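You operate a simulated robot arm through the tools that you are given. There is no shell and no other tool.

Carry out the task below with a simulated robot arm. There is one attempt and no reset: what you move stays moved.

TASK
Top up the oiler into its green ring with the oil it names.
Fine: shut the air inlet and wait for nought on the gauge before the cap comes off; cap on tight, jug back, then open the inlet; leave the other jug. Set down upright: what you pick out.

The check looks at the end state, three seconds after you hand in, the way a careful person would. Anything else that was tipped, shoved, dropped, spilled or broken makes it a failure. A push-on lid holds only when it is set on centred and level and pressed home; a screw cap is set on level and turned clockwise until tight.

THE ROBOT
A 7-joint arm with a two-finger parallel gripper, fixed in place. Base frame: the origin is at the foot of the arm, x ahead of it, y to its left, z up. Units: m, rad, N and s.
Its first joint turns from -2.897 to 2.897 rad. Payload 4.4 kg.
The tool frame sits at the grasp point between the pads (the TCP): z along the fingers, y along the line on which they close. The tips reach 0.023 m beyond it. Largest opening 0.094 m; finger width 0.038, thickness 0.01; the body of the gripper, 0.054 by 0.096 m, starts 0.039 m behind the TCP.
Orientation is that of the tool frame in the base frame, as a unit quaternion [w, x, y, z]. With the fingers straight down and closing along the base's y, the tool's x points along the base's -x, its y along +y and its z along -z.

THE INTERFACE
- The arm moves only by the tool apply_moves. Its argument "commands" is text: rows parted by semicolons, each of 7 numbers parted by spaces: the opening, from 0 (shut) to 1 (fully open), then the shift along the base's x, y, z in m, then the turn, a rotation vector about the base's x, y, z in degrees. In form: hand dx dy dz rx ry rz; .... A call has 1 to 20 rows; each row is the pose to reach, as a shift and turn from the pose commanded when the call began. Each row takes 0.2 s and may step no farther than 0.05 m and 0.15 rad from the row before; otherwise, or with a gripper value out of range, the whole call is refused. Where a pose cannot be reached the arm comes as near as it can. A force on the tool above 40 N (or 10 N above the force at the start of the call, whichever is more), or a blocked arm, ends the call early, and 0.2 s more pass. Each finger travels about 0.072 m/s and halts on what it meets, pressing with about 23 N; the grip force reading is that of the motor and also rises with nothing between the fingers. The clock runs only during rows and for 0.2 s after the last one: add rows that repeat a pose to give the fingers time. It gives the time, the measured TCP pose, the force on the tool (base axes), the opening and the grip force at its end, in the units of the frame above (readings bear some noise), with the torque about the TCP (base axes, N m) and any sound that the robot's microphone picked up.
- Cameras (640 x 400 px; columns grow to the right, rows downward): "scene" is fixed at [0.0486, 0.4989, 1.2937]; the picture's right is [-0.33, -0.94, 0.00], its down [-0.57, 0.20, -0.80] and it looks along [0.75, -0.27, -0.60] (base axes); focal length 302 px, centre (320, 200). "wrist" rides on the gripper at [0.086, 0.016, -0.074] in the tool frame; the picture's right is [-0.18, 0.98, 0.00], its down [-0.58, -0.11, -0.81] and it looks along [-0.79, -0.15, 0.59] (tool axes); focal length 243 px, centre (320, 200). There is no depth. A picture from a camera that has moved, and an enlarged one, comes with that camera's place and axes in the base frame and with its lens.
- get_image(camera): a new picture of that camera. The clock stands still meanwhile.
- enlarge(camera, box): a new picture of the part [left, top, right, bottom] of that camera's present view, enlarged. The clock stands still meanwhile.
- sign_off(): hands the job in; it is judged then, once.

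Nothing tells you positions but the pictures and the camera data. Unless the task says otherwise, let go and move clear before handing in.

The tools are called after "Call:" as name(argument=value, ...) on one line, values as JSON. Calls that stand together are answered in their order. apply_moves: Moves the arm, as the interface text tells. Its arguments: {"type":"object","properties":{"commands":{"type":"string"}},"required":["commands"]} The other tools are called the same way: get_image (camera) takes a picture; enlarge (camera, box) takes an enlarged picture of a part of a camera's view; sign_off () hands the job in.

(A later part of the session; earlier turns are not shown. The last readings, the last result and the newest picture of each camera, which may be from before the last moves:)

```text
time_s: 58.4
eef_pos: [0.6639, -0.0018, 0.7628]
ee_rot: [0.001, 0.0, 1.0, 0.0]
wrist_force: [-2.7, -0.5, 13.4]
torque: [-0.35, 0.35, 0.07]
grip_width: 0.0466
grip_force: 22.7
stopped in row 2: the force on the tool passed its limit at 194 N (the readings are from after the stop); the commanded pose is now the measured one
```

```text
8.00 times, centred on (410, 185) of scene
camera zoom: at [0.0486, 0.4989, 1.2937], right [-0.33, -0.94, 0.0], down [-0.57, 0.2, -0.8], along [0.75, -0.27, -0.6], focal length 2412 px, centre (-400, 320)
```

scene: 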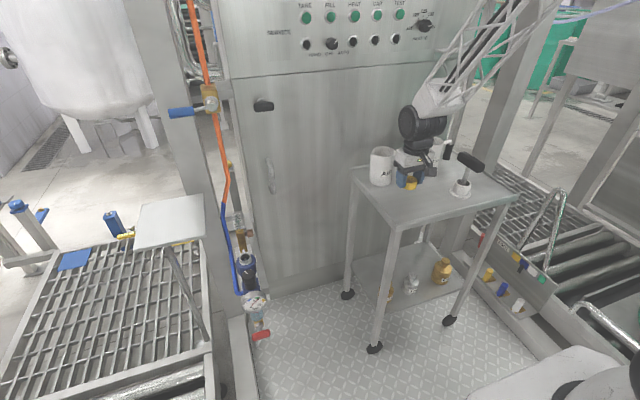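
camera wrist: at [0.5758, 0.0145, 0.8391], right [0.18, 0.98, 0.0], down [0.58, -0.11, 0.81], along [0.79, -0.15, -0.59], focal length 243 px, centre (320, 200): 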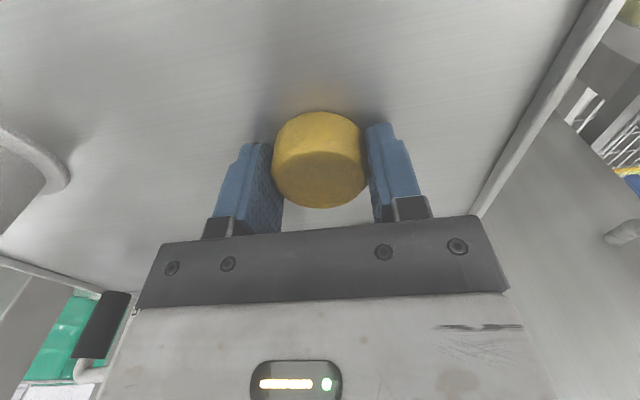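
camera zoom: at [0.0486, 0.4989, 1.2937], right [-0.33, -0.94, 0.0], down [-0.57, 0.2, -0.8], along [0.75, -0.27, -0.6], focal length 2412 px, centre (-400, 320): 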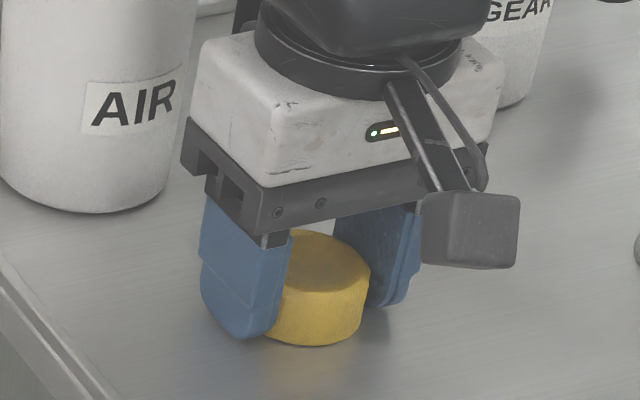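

The trolley top is about 3 cm higher than I estimated (≈0.735), so contact was abrupt; the cap looks seated and level. I'll release it, lift off and inspect.

Call:
apply_moves(commands="0.6 0 0 0 0 0 0; 0.8 0 0 0 0 0 0; 0.8 0 0 0 0 0 0")

Call:
apply_moves(commands="0.8 0 0 0.02 0 0 0; 0.8 0 0 0.06 0 0 0; 0.8 0 0 0.1 0 0 0; 0.8 0 0 0.14 0 0 0; 0.8 0 0 0.14 0 0 0")

Call:
get_image(camera="wrist")

Call:
get_image(camera="scene")

Call:
enlarge(camera="scene", box=[340, 120, 520, 230])

```text
time_s: 59.2
eef_pos: [0.6634, -0.0019, 0.7631]
ee_rot: [0.001, 0.0, 1.0, 0.001]
wrist_force: [-1.0, 3.5, 33.5]
torque: [-0.74, 0.66, -0.17]
grip_width: 0.0735
grip_force: 0.1
```

```text
time_s: 60.4
eef_pos: [0.6611, -0.002, 0.9014]
ee_rot: [-0.001, -0.001, 1.0, 0.0]
wrist_force: [-0.4, -0.5, 0.7]
torque: [-0.01, -0.03, -0.02]
grip_width: 0.0751
grip_force: 0.0
```

```text
taken
camera wrist: at [0.5737, 0.0143, 0.9781], right [0.18, 0.98, 0.0], down [0.58, -0.11, 0.81], along [0.79, -0.15, -0.59], focal length 243 px, centre (320, 200)
```

wrist: 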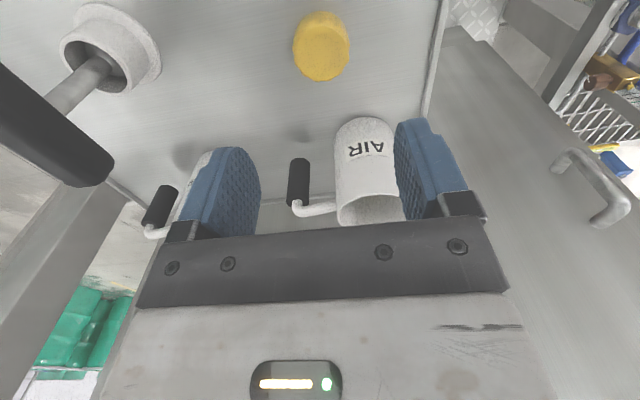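

```text
taken
```

scene: 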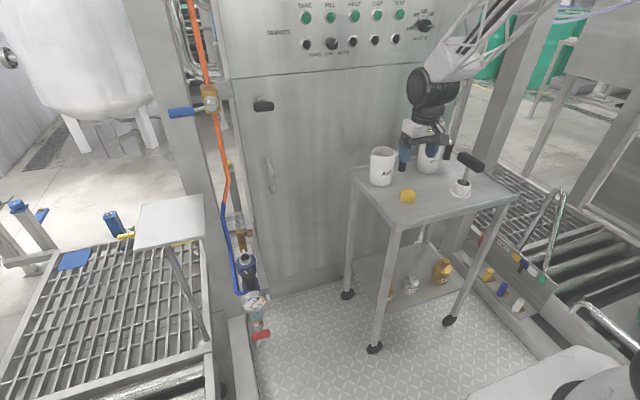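

```text
3.56 times, centred on (430, 175) of scene
camera zoom: at [0.0486, 0.4989, 1.2937], right [-0.33, -0.94, 0.0], down [-0.57, 0.2, -0.8], along [0.75, -0.27, -0.6], focal length 1072 px, centre (-71, 289)
```

zoom: 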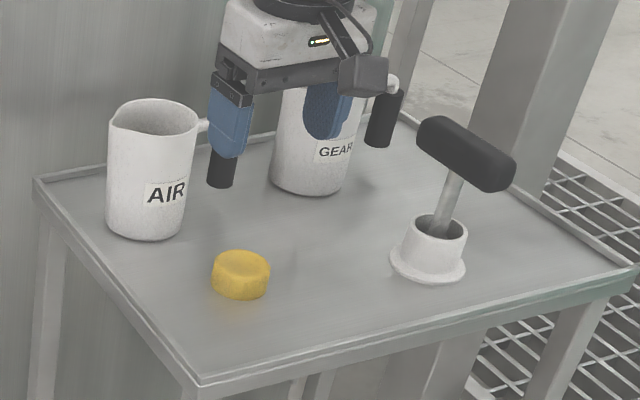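

The cap stands upright on the trolley and the jugs are untouched. Now I'll take a close look at the AIR jug and its handle.

Call:
enlarge(camera="wrist", box=[270, 100, 430, 230])

Call:
enlarge(camera="scene", box=[360, 135, 420, 195])

Call:
enlarge(camera="wrist", box=[0, 0, 200, 220])

```text
3.08 times, centred on (350, 165) of wrist
camera zoom: at [0.5737, 0.0143, 0.9781], right [0.18, 0.98, 0.0], down [0.58, -0.11, 0.81], along [0.79, -0.15, -0.59], focal length 746 px, centre (228, 308)
```

zoom: 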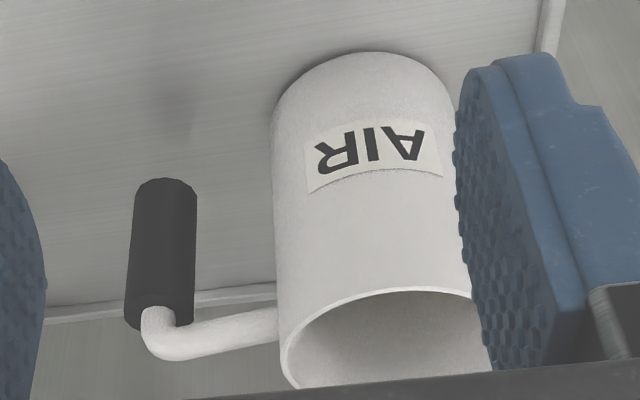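

```text
6.67 times, centred on (390, 165) of scene
camera zoom: at [0.0486, 0.4989, 1.2937], right [-0.33, -0.94, 0.0], down [-0.57, 0.2, -0.8], along [0.75, -0.27, -0.6], focal length 2010 px, centre (-147, 433)
```

zoom: 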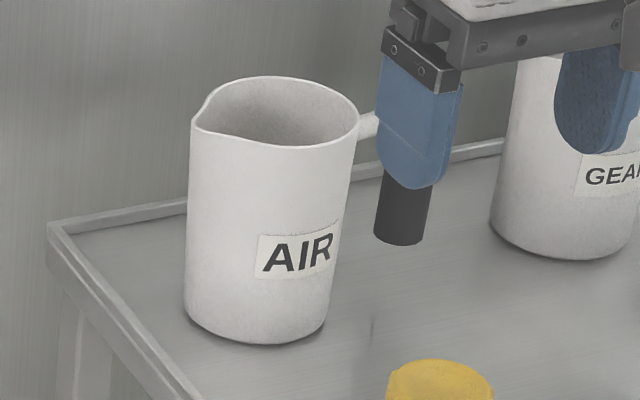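

```text
1.82 times, centred on (100, 110) of wrist
camera zoom: at [0.5737, 0.0143, 0.9781], right [0.18, 0.98, 0.0], down [0.58, -0.11, 0.81], along [0.79, -0.15, -0.59], focal length 441 px, centre (720, 364)
```

zoom: 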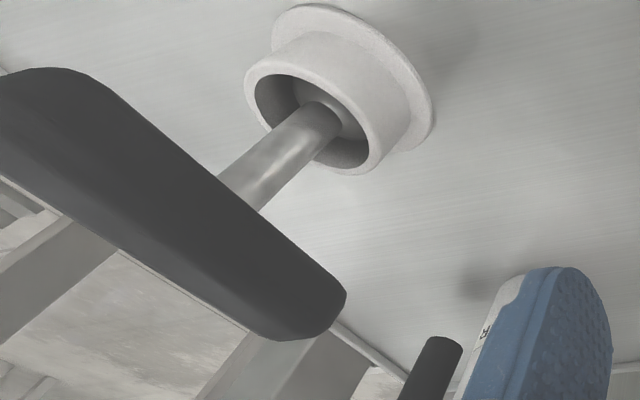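

I place the AIR jug at about (0.783, 0.025), with its handle pointing to −y: the grip is at (0.776, −0.053), z 0.764–0.828. GEAR blocks an approach from behind, so I'll come from the robot side at 45° and first take a look from a hover.

Call:
apply_moves(commands="0.5 0 -0.01 0.01 0.79 -7.47 1.9; 0.45 0 -0.02 0.01 1.57 -14.95 3.79; 0.45 0 -0.03 0.01 2.36 -22.42 5.69; 0.45 0 -0.04 0.01 3.14 -29.9 7.58; 0.45 0 -0.05 0.01 3.93 -37.37 9.48; 0.45 0 -0.064 0.01 4.71 -44.84 11.37; 0.45 0 -0.064 0.01 4.71 -44.84 11.37")

Call:
get_image(camera="wrist")

Call:
get_image(camera="scene")

```text
time_s: 62.0
eef_pos: [0.6642, -0.0648, 0.8869]
ee_rot: [0.366, -0.096, 0.924, 0.046]
wrist_force: [-0.3, 0.8, 2.6]
torque: [-0.01, 0.08, -0.01]
grip_width: 0.0421
grip_force: 0.0
```

```text
taken
camera wrist: at [0.5466, -0.0731, 0.8858], right [-0.07, 0.99, 0.14], down [-0.1, -0.15, 0.98], along [0.99, 0.06, 0.11], focal length 243 px, centre (320, 200)
```

wrist: 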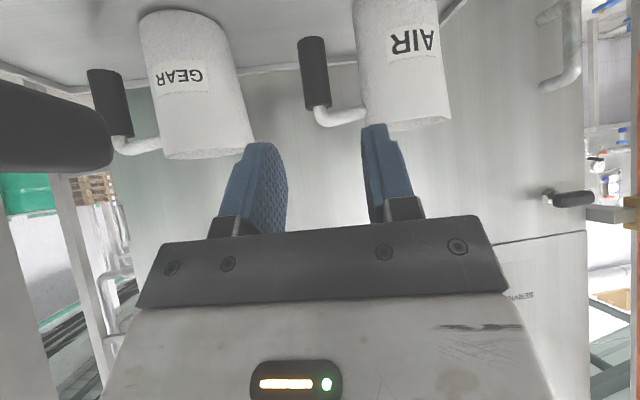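

```text
taken
```

scene: 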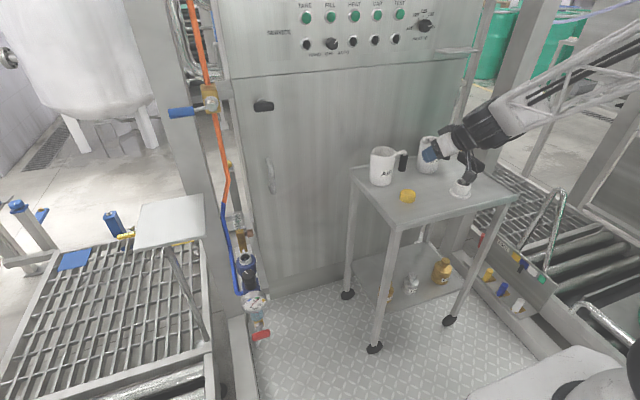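

The arm stopped short of the commanded height, so I need to make sure nothing touches the T-handled tool.

Call:
enlarge(camera="scene", box=[380, 80, 560, 230])

Call:
enlarge(camera="wrist", box=[0, 0, 470, 240])

```text
2.67 times, centred on (470, 155) of scene
camera zoom: at [0.0486, 0.4989, 1.2937], right [-0.33, -0.94, 0.0], down [-0.57, 0.2, -0.8], along [0.75, -0.27, -0.6], focal length 804 px, centre (-80, 320)
```

zoom: 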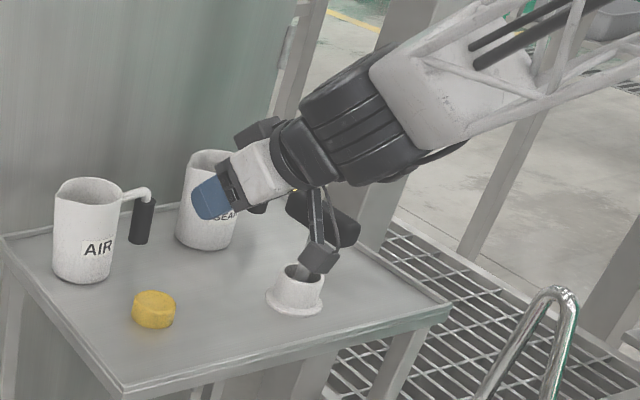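

```text
1.36 times, centred on (235, 120) of wrist
camera zoom: at [0.5466, -0.0731, 0.8858], right [-0.07, 0.99, 0.14], down [-0.1, -0.15, 0.98], along [0.99, 0.06, 0.11], focal length 330 px, centre (436, 309)
```

zoom: 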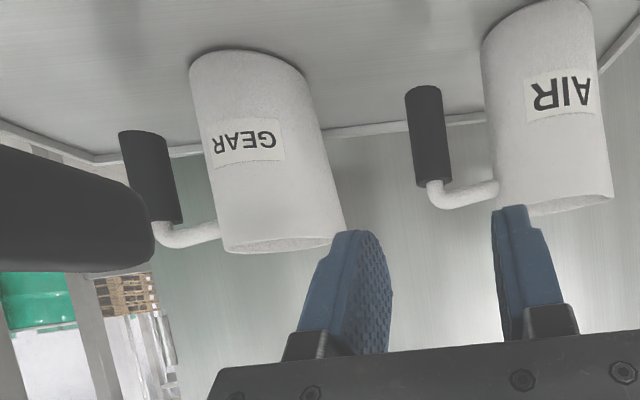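

No contact visible; the T-tool stands where it was. I'll move to the closer hover and re-measure the grip.

Call:
apply_moves(commands="0.45 0.02 0.001 -0.02 0 0 0; 0.45 0.042 0.003 -0.045 0 0 0; 0.45 0.042 0.003 -0.045 0 0 0")

Call:
get_image(camera="wrist")

Call:
enlarge(camera="scene", box=[380, 80, 560, 230])

```text
time_s: 62.8
eef_pos: [0.7058, -0.0627, 0.8668]
ee_rot: [0.38, -0.098, 0.919, 0.041]
wrist_force: [-0.3, -1.3, 0.7]
torque: [-0.01, 0.01, -0.04]
grip_width: 0.0422
grip_force: 0.0
```

```text
taken
camera wrist: at [0.5882, -0.0706, 0.8598], right [-0.08, 0.99, 0.13], down [-0.13, -0.14, 0.98], along [0.99, 0.06, 0.14], focal length 243 px, centre (320, 200)
```

wrist: 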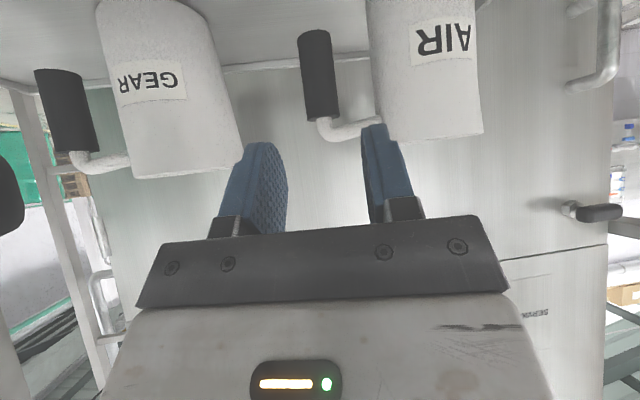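

```text
2.67 times, centred on (470, 155) of scene
camera zoom: at [0.0486, 0.4989, 1.2937], right [-0.33, -0.94, 0.0], down [-0.57, 0.2, -0.8], along [0.75, -0.27, -0.6], focal length 804 px, centre (-80, 320)
```

zoom: 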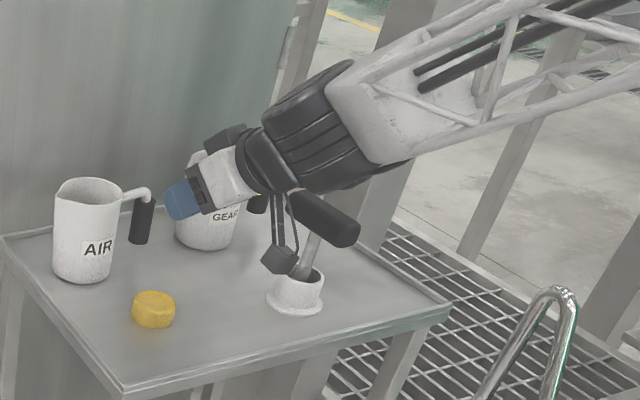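

The grip measures at (0.774, −0.049, 0.796). I'll advance along the finger direction in two stages.

Call:
apply_moves(commands="0.45 0 0 -0.012 0 0 0; 0.45 0.014 0.003 -0.026 0 0 0; 0.45 0.028 0.006 -0.042 0 0 0; 0.45 0.028 0.006 -0.042 0 0 0")

Call:
get_image(camera="wrist")

Call:
enlarge(camera="scene", box=[360, 110, 510, 220])

```text
time_s: 63.8
eef_pos: [0.7327, -0.0566, 0.8272]
ee_rot: [0.38, -0.097, 0.919, 0.041]
wrist_force: [0.2, -0.1, -0.5]
torque: [0.0, -0.02, 0.02]
grip_width: 0.0422
grip_force: 0.1
```

```text
taken
camera wrist: at [0.6166, -0.0645, 0.8193], right [-0.08, 0.99, 0.13], down [-0.13, -0.14, 0.98], along [0.99, 0.06, 0.14], focal length 243 px, centre (320, 200)
```

wrist: 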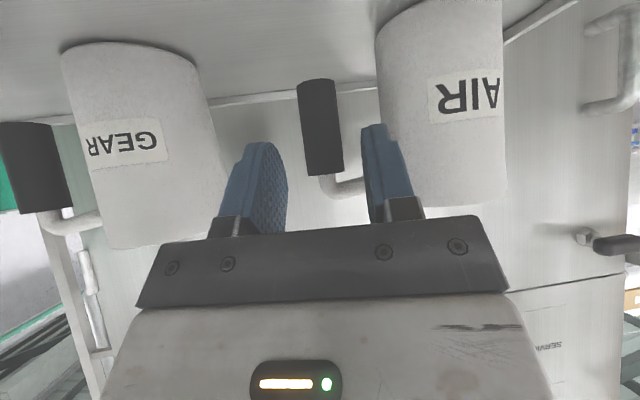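

```text
3.64 times, centred on (435, 165) of scene
camera zoom: at [0.0486, 0.4989, 1.2937], right [-0.33, -0.94, 0.0], down [-0.57, 0.2, -0.8], along [0.75, -0.27, -0.6], focal length 1096 px, centre (-98, 327)
```

zoom: 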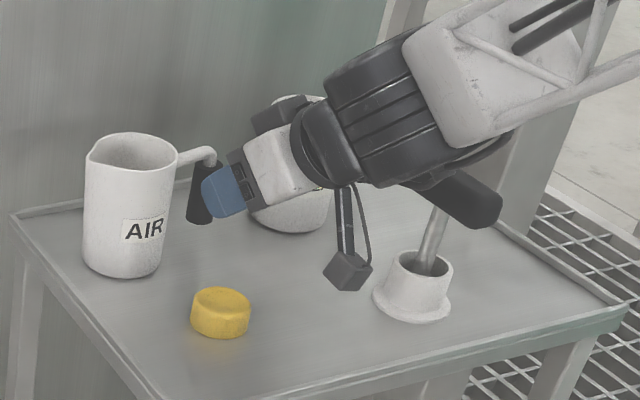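

Alignment is good: the right pad will enter the gap between grip and jug. Final advance.

Call:
apply_moves(commands="0.45 0.011 0.002 -0.013 0 0 0; 0.45 0.021 0.004 -0.025 0 0 0; 0.45 0.031 0.005 -0.036 0 0 0; 0.45 0.031 0.005 -0.036 0 0 0")

Call:
get_image(camera="wrist")

Call:
enlarge(camera="scene", box=[360, 110, 510, 220])

```text
time_s: 64.8
eef_pos: [0.764, -0.0512, 0.7888]
ee_rot: [0.381, -0.097, 0.918, 0.041]
wrist_force: [0.6, 0.2, -0.2]
torque: [0.0, 0.0, 0.0]
grip_width: 0.0423
grip_force: 0.0
```

```text
taken
camera wrist: at [0.6482, -0.0584, 0.782], right [-0.08, 0.99, 0.13], down [-0.13, -0.14, 0.98], along [0.99, 0.06, 0.14], focal length 243 px, centre (320, 200)
```

wrist: 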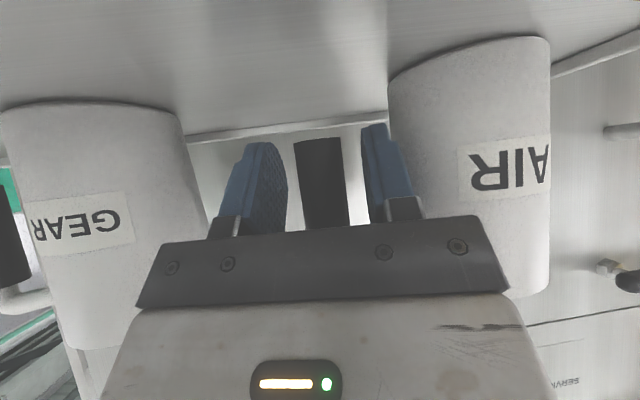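

```text
3.64 times, centred on (435, 165) of scene
camera zoom: at [0.0486, 0.4989, 1.2937], right [-0.33, -0.94, 0.0], down [-0.57, 0.2, -0.8], along [0.75, -0.27, -0.6], focal length 1096 px, centre (-98, 327)
```

zoom: 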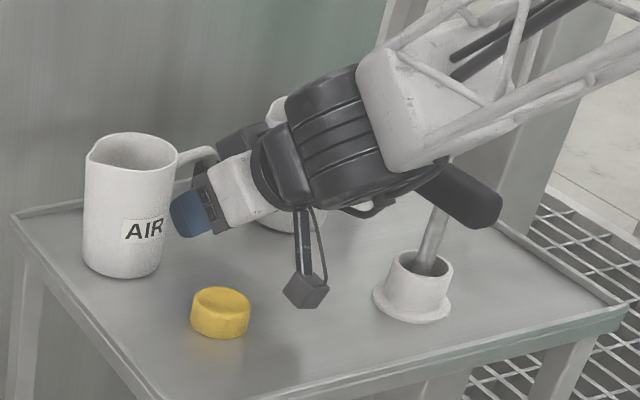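

The grip is between the pads at TCP depth. Closing on it.

Call:
apply_moves(commands="0.3 0 0 0 0 0 0; 0.15 0 0 0 0 0 0; 0 0 0 0 0 0 0; 0 0 0 0 0 0 0")

Call:
get_image(camera="wrist")

```text
time_s: 65.8
eef_pos: [0.7649, -0.0503, 0.7886]
ee_rot: [0.38, -0.097, 0.919, 0.04]
wrist_force: [0.2, -2.9, 0.4]
torque: [0.09, -0.01, -0.06]
grip_width: 0.0245
grip_force: 23.1
```

```text
taken
camera wrist: at [0.6481, -0.0586, 0.782], right [-0.08, 0.99, 0.13], down [-0.13, -0.14, 0.98], along [0.99, 0.06, 0.14], focal length 243 px, centre (320, 200)
```

wrist: 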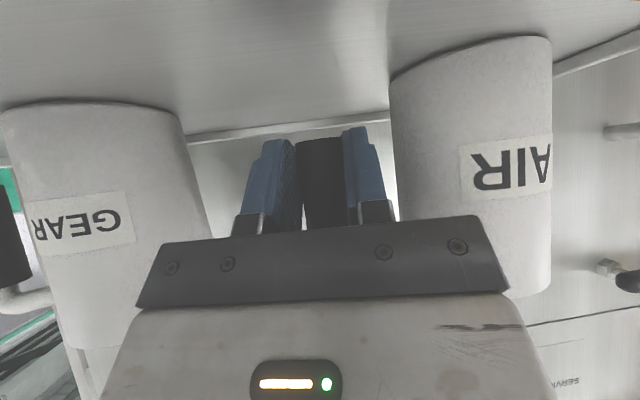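

Gripped at 24.5 mm. I'll lift a little and check for slip or sag.

Call:
apply_moves(commands="0 0 0 0.005 0 0 0; 0 0 0 0.012 0 0 0; 0 0 0 0.022 0 0 0; 0 0 0 0.035 0 0 0; 0 0 0 0.05 0 0 0; 0 0 0 0.05 0 0 0")

Call:
get_image(camera="wrist")

Call:
enlarge(camera="scene", box=[360, 100, 510, 220])

```text
time_s: 67.2
eef_pos: [0.7648, -0.0503, 0.8386]
ee_rot: [0.381, -0.097, 0.919, 0.04]
wrist_force: [0.7, 0.2, -2.6]
torque: [-0.13, 0.07, 0.0]
grip_width: 0.0248
grip_force: 22.9
```

```text
taken
camera wrist: at [0.6476, -0.0582, 0.832], right [-0.08, 0.99, 0.13], down [-0.13, -0.14, 0.98], along [0.99, 0.06, 0.14], focal length 243 px, centre (320, 200)
```

wrist: 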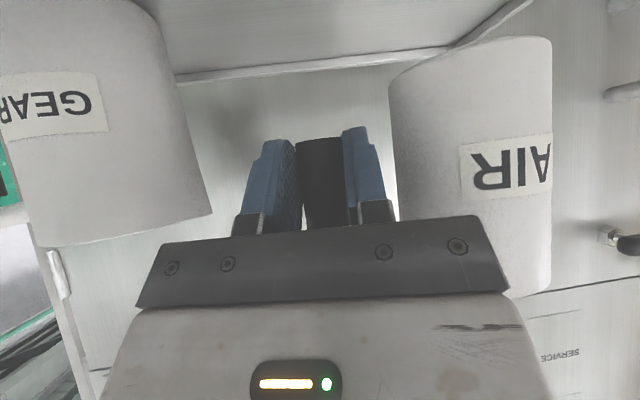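

```text
3.33 times, centred on (435, 160) of scene
camera zoom: at [0.0486, 0.4989, 1.2937], right [-0.33, -0.94, 0.0], down [-0.57, 0.2, -0.8], along [0.75, -0.27, -0.6], focal length 1005 px, centre (-63, 333)
```

zoom: 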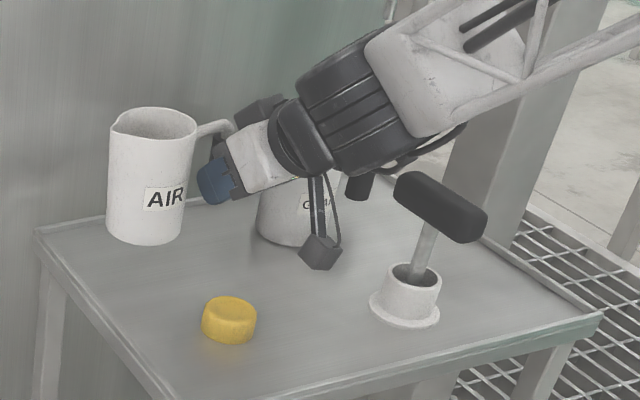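

The jug lifted level with no slip. I'll zoom in on its mouth to judge how full it is.

Call:
enlarge(camera="scene", box=[365, 125, 415, 175])

```text
8.00 times, centred on (390, 150) of scene
camera zoom: at [0.0486, 0.4989, 1.2937], right [-0.33, -0.94, 0.0], down [-0.57, 0.2, -0.8], along [0.75, -0.27, -0.6], focal length 2412 px, centre (-240, 600)
```

zoom: 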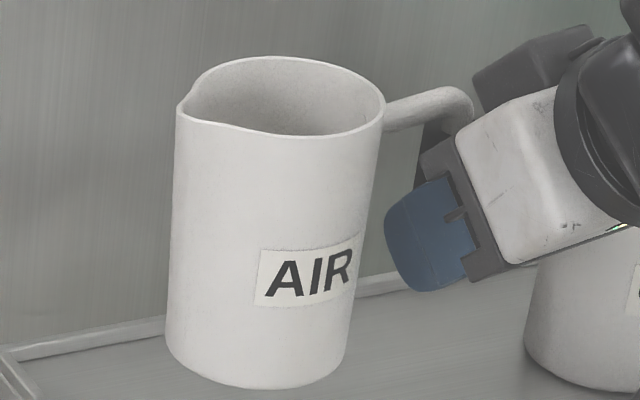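

The oil sits more than 4 cm below the rim. I'll carry the jug upright over toward the oiler, with a slight yaw for clearance.

Call:
apply_moves(commands="0 0.003 0.03 0.01 0 0 3; 0 0.01 0.07 0.015 0 0 6; 0 0.018 0.11 0.015 0 0 9; 0 0.026 0.15 0.01 0 0 12; 0 0.034 0.19 0 0 0 15; 0 0.041 0.23 -0.015 0 0 18; 0 0.048 0.265 -0.04 0 0 20; 0 0.052 0.295 -0.07 0 0 20; 0 0.054 0.32 -0.1 0 0 20; 0 0.054 0.33 -0.135 0 0 20; 0 0.054 0.33 -0.135 0 0 20")

Call:
get_image(camera="wrist")

Call:
get_image(camera="scene")

```text
time_s: 69.6
eef_pos: [0.819, 0.2782, 0.7026]
ee_rot: [0.368, -0.255, 0.888, 0.105]
wrist_force: [-0.3, 0.4, -3.1]
torque: [-0.16, -0.03, 0.03]
grip_width: 0.0248
grip_force: 22.9
```

```text
taken
camera wrist: at [0.7123, 0.2313, 0.6958], right [-0.41, 0.9, 0.13], down [-0.08, -0.18, 0.98], along [0.91, 0.39, 0.14], focal length 243 px, centre (320, 200)
```

wrist: 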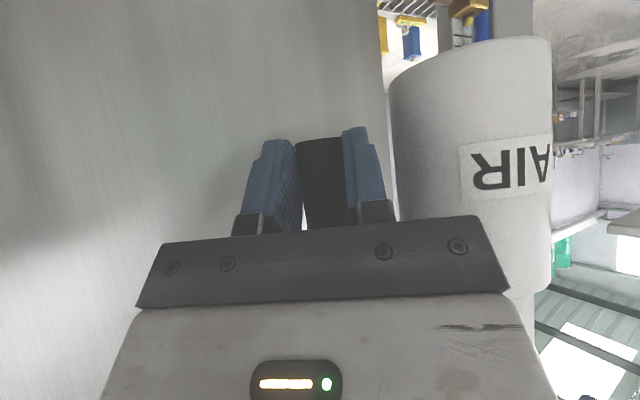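

```text
taken
```

scene: 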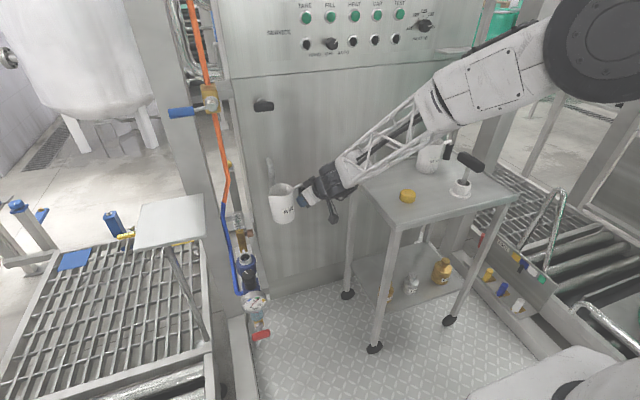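

Call:
enlarge(camera="scene", box=[225, 160, 345, 290])

```text
3.08 times, centred on (285, 225) of scene
camera zoom: at [0.0486, 0.4989, 1.2937], right [-0.33, -0.94, 0.0], down [-0.57, 0.2, -0.8], along [0.75, -0.27, -0.6], focal length 928 px, centre (428, 123)
```

zoom: 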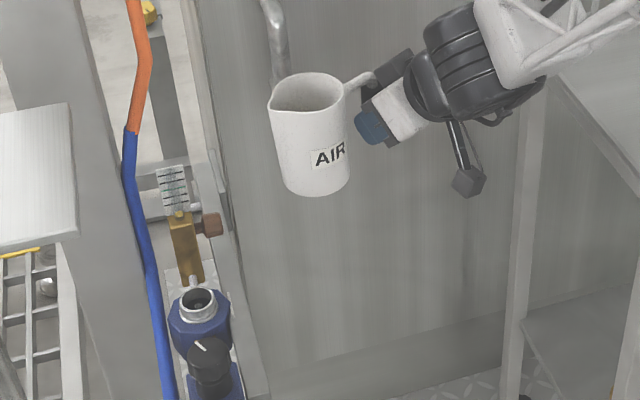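

Spout prediction and image agree to within 6 mm. I'll bring the jug beside the oiler and tilt to 45°, the lip staying over the neck; no oil should flow yet.

Call:
apply_moves(commands="0 0.001 0.035 -0.03 0 0 0; 0 0.002 0.07 -0.065 0 0 0; 0 0.0033 0.099 -0.0976 0 0 0; 0 0.0033 0.099 -0.0976 0 0 0; 0 0.0045 0.094 -0.0883 -7.3 -1.7 0; 0 0.0056 0.0891 -0.0791 -14.6 -3.4 0; 0 0.0057 0.0886 -0.0692 -21.9 -5.1 0; 0 0.0058 0.088 -0.0592 -29.2 -6.8 0; 0 0.0058 0.088 -0.0592 -29.2 -6.8 0")

Call:
get_image(camera="wrist")

Call:
enlarge(camera="scene", box=[205, 160, 325, 290])

```text
time_s: 71.6
eef_pos: [0.8261, 0.3661, 0.6459]
ee_rot: [0.344, -0.346, 0.862, -0.137]
wrist_force: [0.4, 0.2, -3.2]
torque: [-0.15, 0.0, 0.02]
grip_width: 0.0247
grip_force: 22.7
out of reach, approached as far as the arm can: row 5, 6
```

```text
taken
camera wrist: at [0.7183, 0.3176, 0.6505], right [-0.4, 0.84, -0.37], down [-0.19, 0.32, 0.93], along [0.9, 0.44, 0.04], focal length 243 px, centre (320, 200)
```

wrist: 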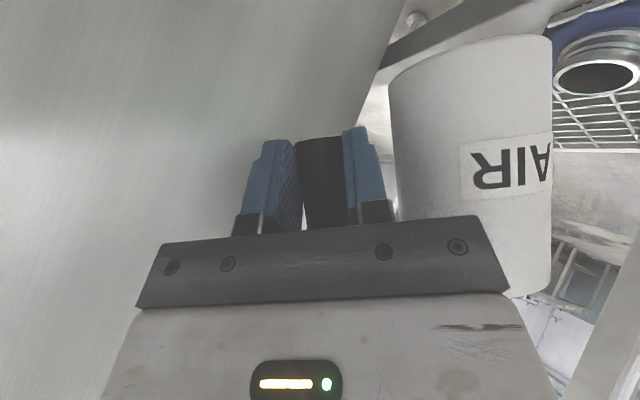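

```text
3.08 times, centred on (265, 225) of scene
camera zoom: at [0.0486, 0.4989, 1.2937], right [-0.33, -0.94, 0.0], down [-0.57, 0.2, -0.8], along [0.75, -0.27, -0.6], focal length 928 px, centre (489, 123)
```

zoom: 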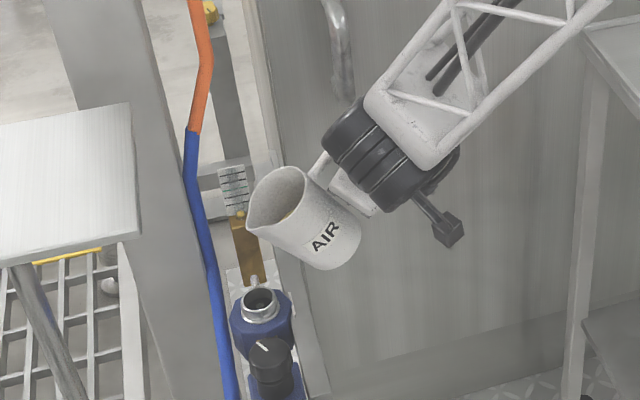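

Call:
enlarge(camera="scene", box=[235, 205, 285, 265])

Call:
enlarge(camera="wrist", box=[500, 0, 640, 200])

```text
6.67 times, centred on (260, 235) of scene
camera zoom: at [0.0486, 0.4989, 1.2937], right [-0.33, -0.94, 0.0], down [-0.57, 0.2, -0.8], along [0.75, -0.27, -0.6], focal length 2010 px, centre (720, -33)
```

zoom: 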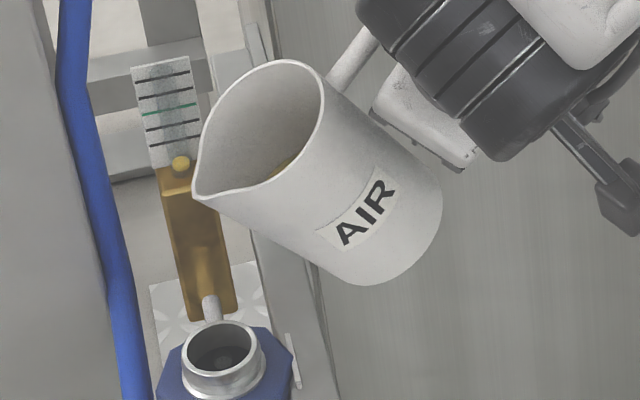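

```text
2.00 times, centred on (570, 100) of wrist
camera zoom: at [0.7183, 0.3176, 0.6505], right [-0.4, 0.84, -0.37], down [-0.19, 0.32, 0.93], along [0.9, 0.44, 0.04], focal length 485 px, centre (-180, 400)
```

zoom: 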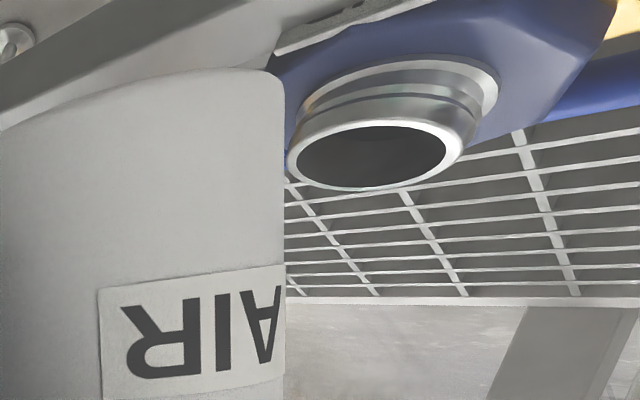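

Oil is just visible deep in the jug, and the wrist view shows the lip lined up beside the neck. I'll tilt further to 45°.

Call:
apply_moves(commands="0 -0.0009 0.0039 0.0045 -7.3 -1.7 0; 0 -0.0018 0.0078 0.009 -14.6 -3.4 0; 0 -0.0018 0.0078 0.009 -14.6 -3.4 0")

Call:
enlarge(camera="scene", box=[235, 205, 285, 265])

Call:
get_image(camera="wrist")

```text
time_s: 72.4
eef_pos: [0.8236, 0.3749, 0.6531]
ee_rot: [0.322, -0.382, 0.828, -0.255]
wrist_force: [-0.1, -0.1, -3.0]
torque: [-0.12, -0.02, 0.02]
grip_width: 0.0247
grip_force: 23.2
```

```text
6.67 times, centred on (260, 235) of scene
camera zoom: at [0.0486, 0.4989, 1.2937], right [-0.33, -0.94, 0.0], down [-0.57, 0.2, -0.8], along [0.75, -0.27, -0.6], focal length 2010 px, centre (720, -33)
```

zoom: 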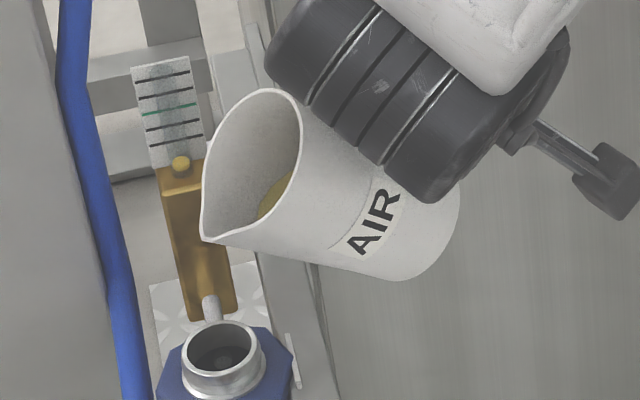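

```text
taken
camera wrist: at [0.7159, 0.3273, 0.6647], right [-0.37, 0.71, -0.6], down [-0.25, 0.54, 0.8], along [0.9, 0.44, -0.02], focal length 243 px, centre (320, 200)
```

wrist: 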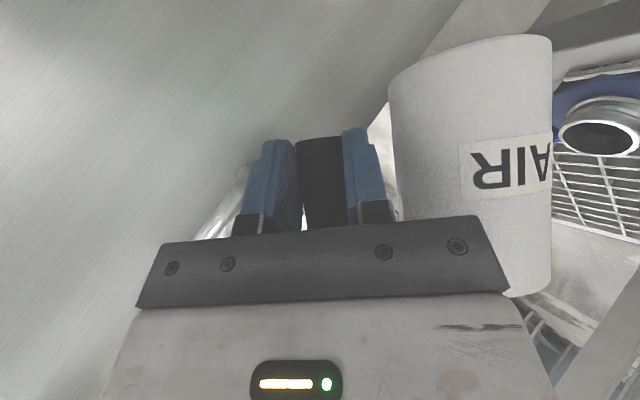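

Call:
apply_moves(commands="0 -0.0016 0.0071 0.0009 -7.3 -1.7 0; 0 -0.0016 0.0071 0.0009 -7.3 -1.7 0")

Call:
enlarge(camera="scene", box=[235, 205, 285, 265])

```text
time_s: 73.0
eef_pos: [0.822, 0.3807, 0.6545]
ee_rot: [0.309, -0.398, 0.805, -0.313]
wrist_force: [0.5, -0.1, -3.6]
torque: [-0.11, -0.01, 0.06]
grip_width: 0.0245
grip_force: 22.5
```

```text
6.67 times, centred on (260, 235) of scene
camera zoom: at [0.0486, 0.4989, 1.2937], right [-0.33, -0.94, 0.0], down [-0.57, 0.2, -0.8], along [0.75, -0.27, -0.6], focal length 2010 px, centre (720, -33)
```

zoom: 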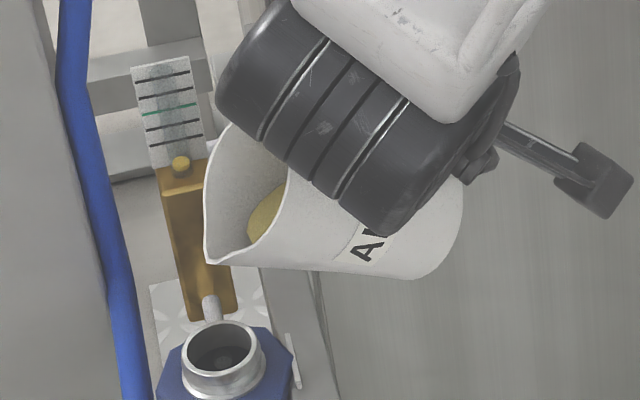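

Call:
apply_moves(commands="0 -0.0012 0.0053 -0.0002 -4.4 -1 0; 0 -0.0012 0.0053 -0.0002 -4.4 -1 0")

Call:
enlarge(camera="scene", box=[235, 205, 285, 265])

Call:
enlarge(camera="wrist", box=[480, 40, 640, 240])

```text
time_s: 73.6
eef_pos: [0.8203, 0.387, 0.6552]
ee_rot: [0.301, -0.407, 0.79, -0.347]
wrist_force: [-0.3, -0.2, -1.9]
torque: [-0.09, 0.02, 0.01]
grip_width: 0.0247
grip_force: 22.7
```

```text
6.67 times, centred on (260, 235) of scene
camera zoom: at [0.0486, 0.4989, 1.2937], right [-0.33, -0.94, 0.0], down [-0.57, 0.2, -0.8], along [0.75, -0.27, -0.6], focal length 2010 px, centre (720, -33)
```

zoom: 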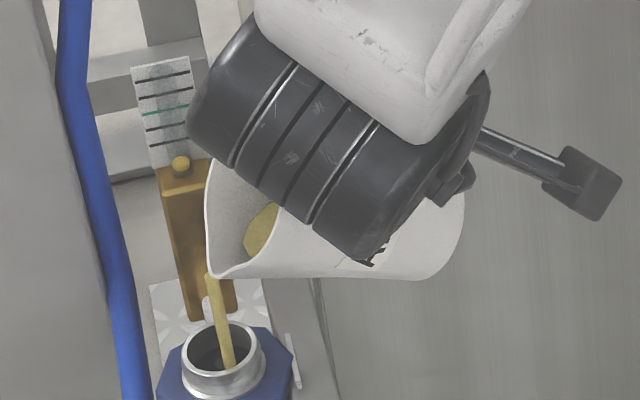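

```text
2.00 times, centred on (560, 140) of wrist
camera zoom: at [0.7123, 0.3419, 0.6705], right [-0.34, 0.58, -0.74], down [-0.28, 0.69, 0.66], along [0.9, 0.43, -0.07], focal length 485 px, centre (-160, 320)
```

zoom: 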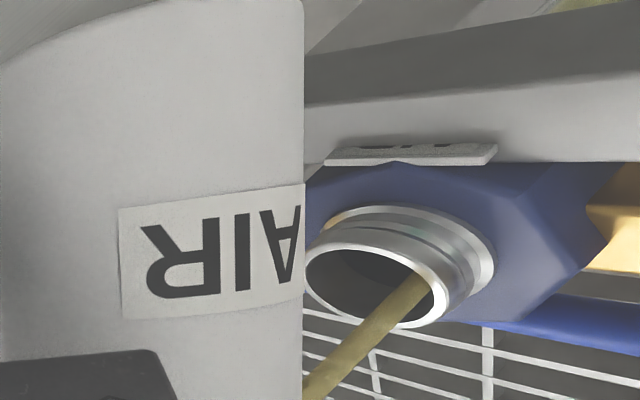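

Oil is flowing cleanly into the neck. I'll tilt back now to keep this first dose small, then check the bowl level.

Call:
apply_moves(commands="0 0.0014 -0.0085 0.0003 7.3 1.7 0; 0 0.003 -0.0155 -0.0025 14.6 3.4 0; 0 0.0039 -0.019 -0.0065 21.9 5.1 0; 0 0.0039 -0.019 -0.0065 21.9 5.1 0")

Call:
get_image(camera="wrist")

Call:
enlarge(camera="scene", box=[235, 205, 285, 265])

Call:
enlarge(camera="wrist", box=[480, 0, 640, 200])

```text
time_s: 74.6
eef_pos: [0.8228, 0.3675, 0.6475]
ee_rot: [0.337, -0.357, 0.854, -0.172]
wrist_force: [0.1, 0.4, -2.9]
torque: [-0.11, -0.02, 0.01]
grip_width: 0.0248
grip_force: 23.0
```

```text
taken
camera wrist: at [0.7168, 0.3202, 0.655], right [-0.39, 0.81, -0.44], down [-0.21, 0.39, 0.9], along [0.9, 0.44, 0.02], focal length 243 px, centre (320, 200)
```

wrist: 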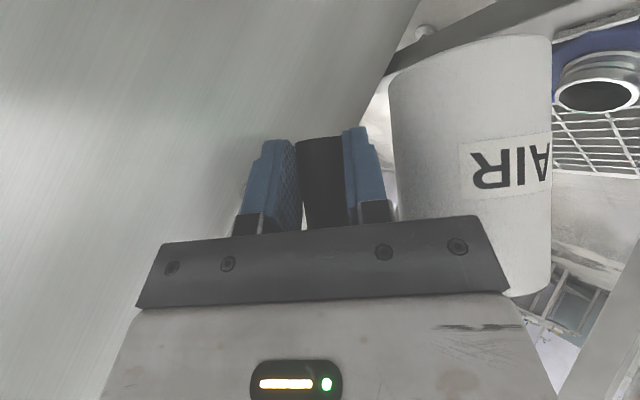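

```text
6.67 times, centred on (260, 235) of scene
camera zoom: at [0.0486, 0.4989, 1.2937], right [-0.33, -0.94, 0.0], down [-0.57, 0.2, -0.8], along [0.75, -0.27, -0.6], focal length 2010 px, centre (720, -33)
```

zoom: 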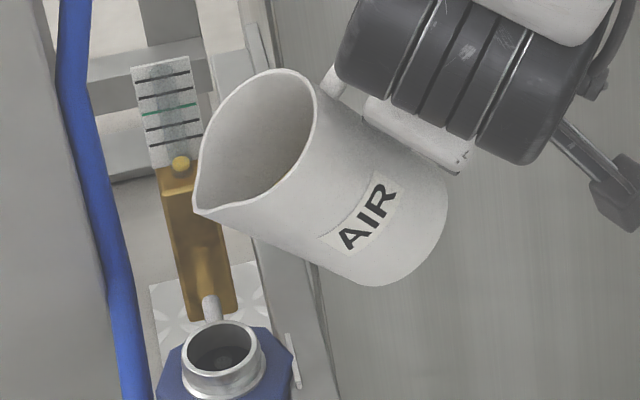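

```text
2.00 times, centred on (560, 100) of wrist
camera zoom: at [0.7168, 0.3202, 0.655], right [-0.39, 0.81, -0.44], down [-0.21, 0.39, 0.9], along [0.9, 0.44, 0.02], focal length 485 px, centre (-160, 400)
```

zoom: 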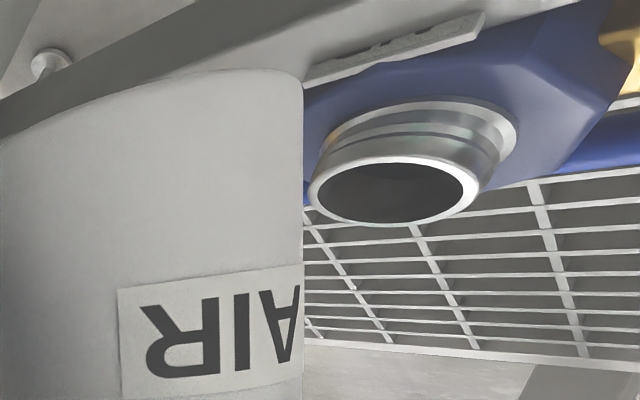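

The neck is clean and dry outside. I'll bring the jug upright and back, then use the wrist camera to look at the bowl under the rail.

Call:
apply_moves(commands="0 0 -0.01 0.005 8 1.9 0; 0 -0.005 -0.025 0.01 16 3.7 0; 0 -0.01 -0.04 0.012 24 5.6 0; 0 -0.02 -0.055 0.012 32 7.5 0; 0 -0.022 -0.058 0.012 34.1 7.95 0; 0 -0.022 -0.058 0.012 34.1 7.95 0")

```text
time_s: 76.0
eef_pos: [0.8015, 0.309, 0.6603]
ee_rot: [0.368, -0.253, 0.888, 0.109]
wrist_force: [-1.2, 0.0, -2.9]
torque: [-0.13, -0.04, 0.03]
grip_width: 0.0247
grip_force: 23.5
```

Call:
apply_moves(commands="0 -0.022 -0.003 -0.005 0 0 7; 0 -0.044 -0.006 -0.01 0 0 14; 0 -0.066 -0.008 -0.015 0 0 21; 0 -0.088 -0.008 -0.03 0 0 28; 0 -0.108 -0.008 -0.06 0 0 34; 0 -0.108 -0.008 -0.1 0 0 34; 0 -0.108 -0.008 -0.135 0 0 34; 0 -0.108 -0.008 -0.135 0 0 34")

Call:
get_image(camera="wrist")

Call:
get_image(camera="scene")

```text
time_s: 77.8
eef_pos: [0.6946, 0.3026, 0.5242]
ee_rot: [0.321, -0.502, 0.775, 0.213]
wrist_force: [-0.4, -0.2, -3.1]
torque: [-0.08, -0.07, 0.01]
grip_width: 0.0245
grip_force: 23.0
```

```text
taken
camera wrist: at [0.631, 0.205, 0.5175], right [-0.85, 0.52, 0.14], down [0.04, -0.2, 0.98], along [0.53, 0.83, 0.14], focal length 243 px, centre (320, 200)
```

wrist: 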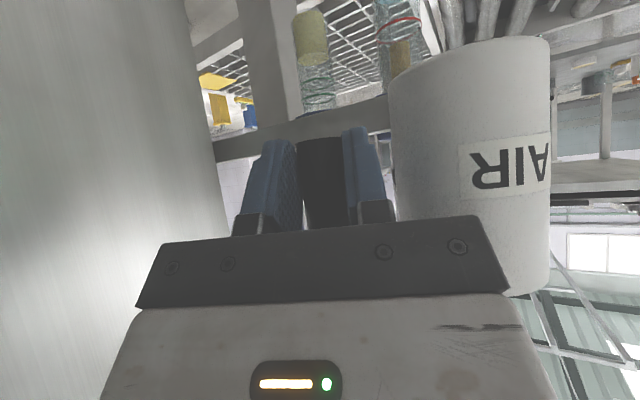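

```text
taken
```

scene: 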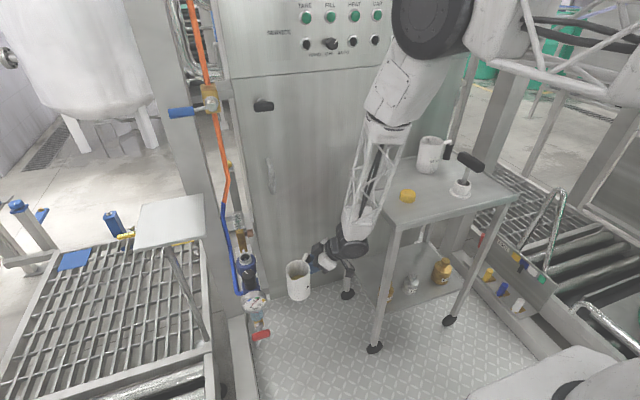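

The bowl is in view. Enlarging it.

Call:
enlarge(camera="wrist", box=[270, 0, 360, 125])

Call:
enlarge(camera="scene", box=[280, 240, 350, 310])

```text
3.20 times, centred on (315, 62) of wrist
camera zoom: at [0.631, 0.205, 0.5175], right [-0.85, 0.52, 0.14], down [0.04, -0.2, 0.98], along [0.53, 0.83, 0.14], focal length 776 px, centre (336, 640)
```

zoom: 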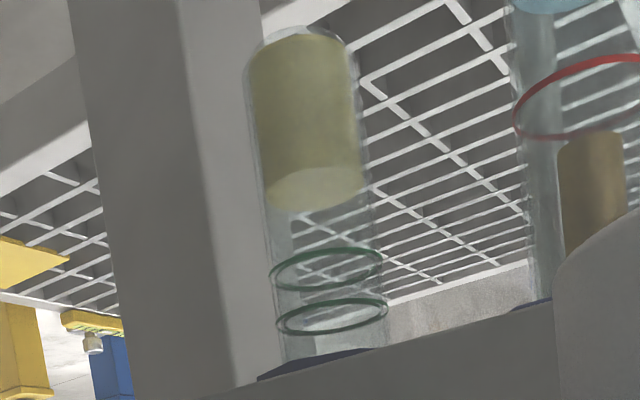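

```text
5.71 times, centred on (315, 275) of scene
camera zoom: at [0.0486, 0.4989, 1.2937], right [-0.33, -0.94, 0.0], down [-0.57, 0.2, -0.8], along [0.75, -0.27, -0.6], focal length 1723 px, centre (349, -229)
```

zoom: 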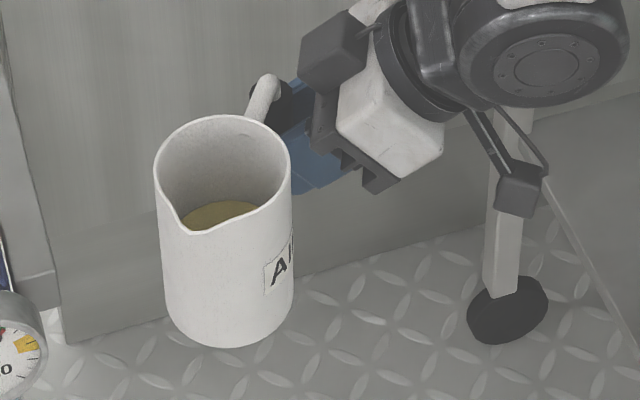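

The oil has risen about 0.45 ring-spacings and now sits about 1.8 spacings below the lower ring, so I need roughly 2.3 more to be mid-band. The jug has ample. I'll go back for a bigger, controlled pour at a slightly steeper angle.

Call:
apply_moves(commands="0 0 0 0.035 0 0 0; 0 0 0 0.075 0 0 0; 0 0.02 0 0.105 0 0 -7; 0 0.042 0.002 0.12 0 0 -14; 0 0.064 0.004 0.125 0 0 -21; 0 0.086 0.006 0.13 0 0 -28; 0 0.108 0.008 0.135 0 0 -34; 0 0.108 0.008 0.135 0 0 -34")

```text
time_s: 79.6
eef_pos: [0.8018, 0.309, 0.6598]
ee_rot: [0.369, -0.253, 0.888, 0.109]
wrist_force: [-0.1, 0.8, -2.9]
torque: [-0.12, -0.05, -0.01]
grip_width: 0.0245
grip_force: 23.0
```

Call:
apply_moves(commands="0 0.006 0.016 -0.004 -7.3 -1.7 0; 0 0.012 0.029 -0.006 -14.6 -3.4 0; 0 0.017 0.039 -0.009 -21.9 -5.1 0; 0 0.0224 0.0476 -0.0106 -29.2 -6.8 0; 0 0.0229 0.0536 -0.0086 -36.5 -8.5 0; 0 0.022 0.0597 -0.0062 -43.8 -10.2 0; 0 0.0204 0.0668 -0.0053 -51.1 -11.9 0; 0 0.0192 0.0721 -0.0055 -55.5 -12.9 0")

Call:
enlarge(camera="scene", box=[235, 205, 285, 265])

Call:
enlarge(camera="wrist", box=[480, 40, 640, 240])

```text
time_s: 81.4
eef_pos: [0.8206, 0.3823, 0.6546]
ee_rot: [0.302, -0.406, 0.791, -0.344]
wrist_force: [0.8, 1.2, -2.7]
torque: [-0.16, 0.01, 0.01]
grip_width: 0.0247
grip_force: 22.9
```

```text
6.67 times, centred on (260, 235) of scene
camera zoom: at [0.0486, 0.4989, 1.2937], right [-0.33, -0.94, 0.0], down [-0.57, 0.2, -0.8], along [0.75, -0.27, -0.6], focal length 2010 px, centre (720, -33)
```

zoom: 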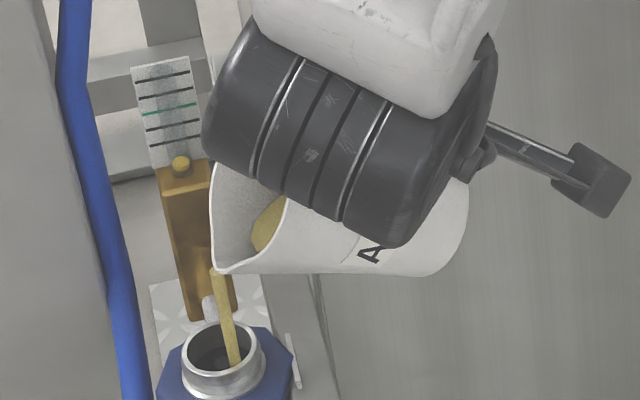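

```text
2.00 times, centred on (560, 140) of wrist
camera zoom: at [0.7127, 0.3374, 0.6706], right [-0.34, 0.58, -0.74], down [-0.28, 0.69, 0.67], along [0.9, 0.43, -0.07], focal length 485 px, centre (-160, 320)
```

zoom: 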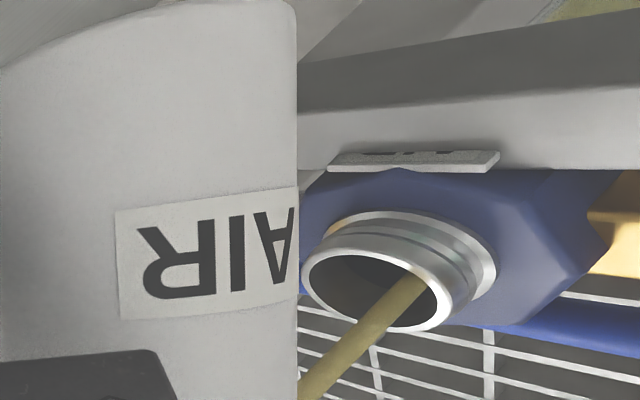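

The stream enters the neck but lands about 1 cm off-centre toward −x. I'll shift the spout inward and continue.

Call:
apply_moves(commands="0 0.0075 0.006 0 0 0 0; 0 0.0075 0.006 0 -1 -0.2 0")

Call:
enlarge(camera="scene", box=[235, 205, 285, 265])

Call:
enlarge(camera="wrist", box=[480, 40, 640, 240])

```text
time_s: 82.0
eef_pos: [0.8293, 0.3872, 0.656]
ee_rot: [0.299, -0.408, 0.787, -0.352]
wrist_force: [0.4, 0.6, -2.4]
torque: [-0.1, -0.01, 0.0]
grip_width: 0.0245
grip_force: 23.3
```

```text
6.67 times, centred on (260, 235) of scene
camera zoom: at [0.0486, 0.4989, 1.2937], right [-0.33, -0.94, 0.0], down [-0.57, 0.2, -0.8], along [0.75, -0.27, -0.6], focal length 2010 px, centre (720, -33)
```

zoom: 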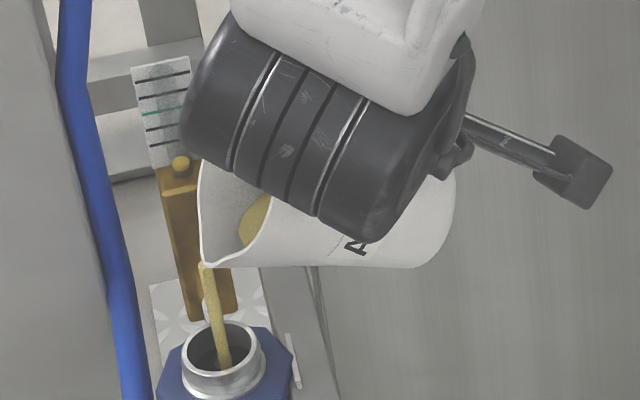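

```text
2.00 times, centred on (560, 140) of wrist
camera zoom: at [0.7209, 0.3437, 0.6706], right [-0.34, 0.57, -0.75], down [-0.28, 0.7, 0.66], along [0.9, 0.43, -0.07], focal length 485 px, centre (-160, 320)
```

zoom: 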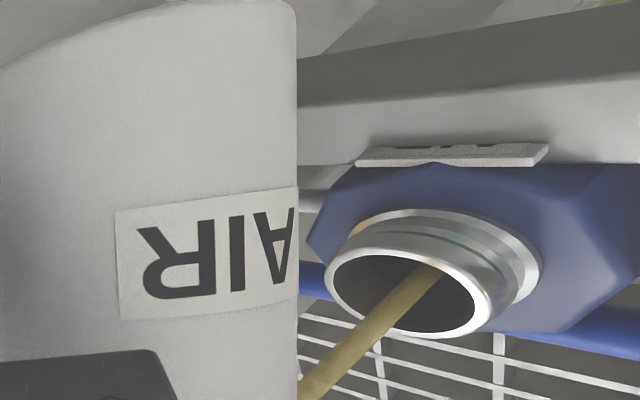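

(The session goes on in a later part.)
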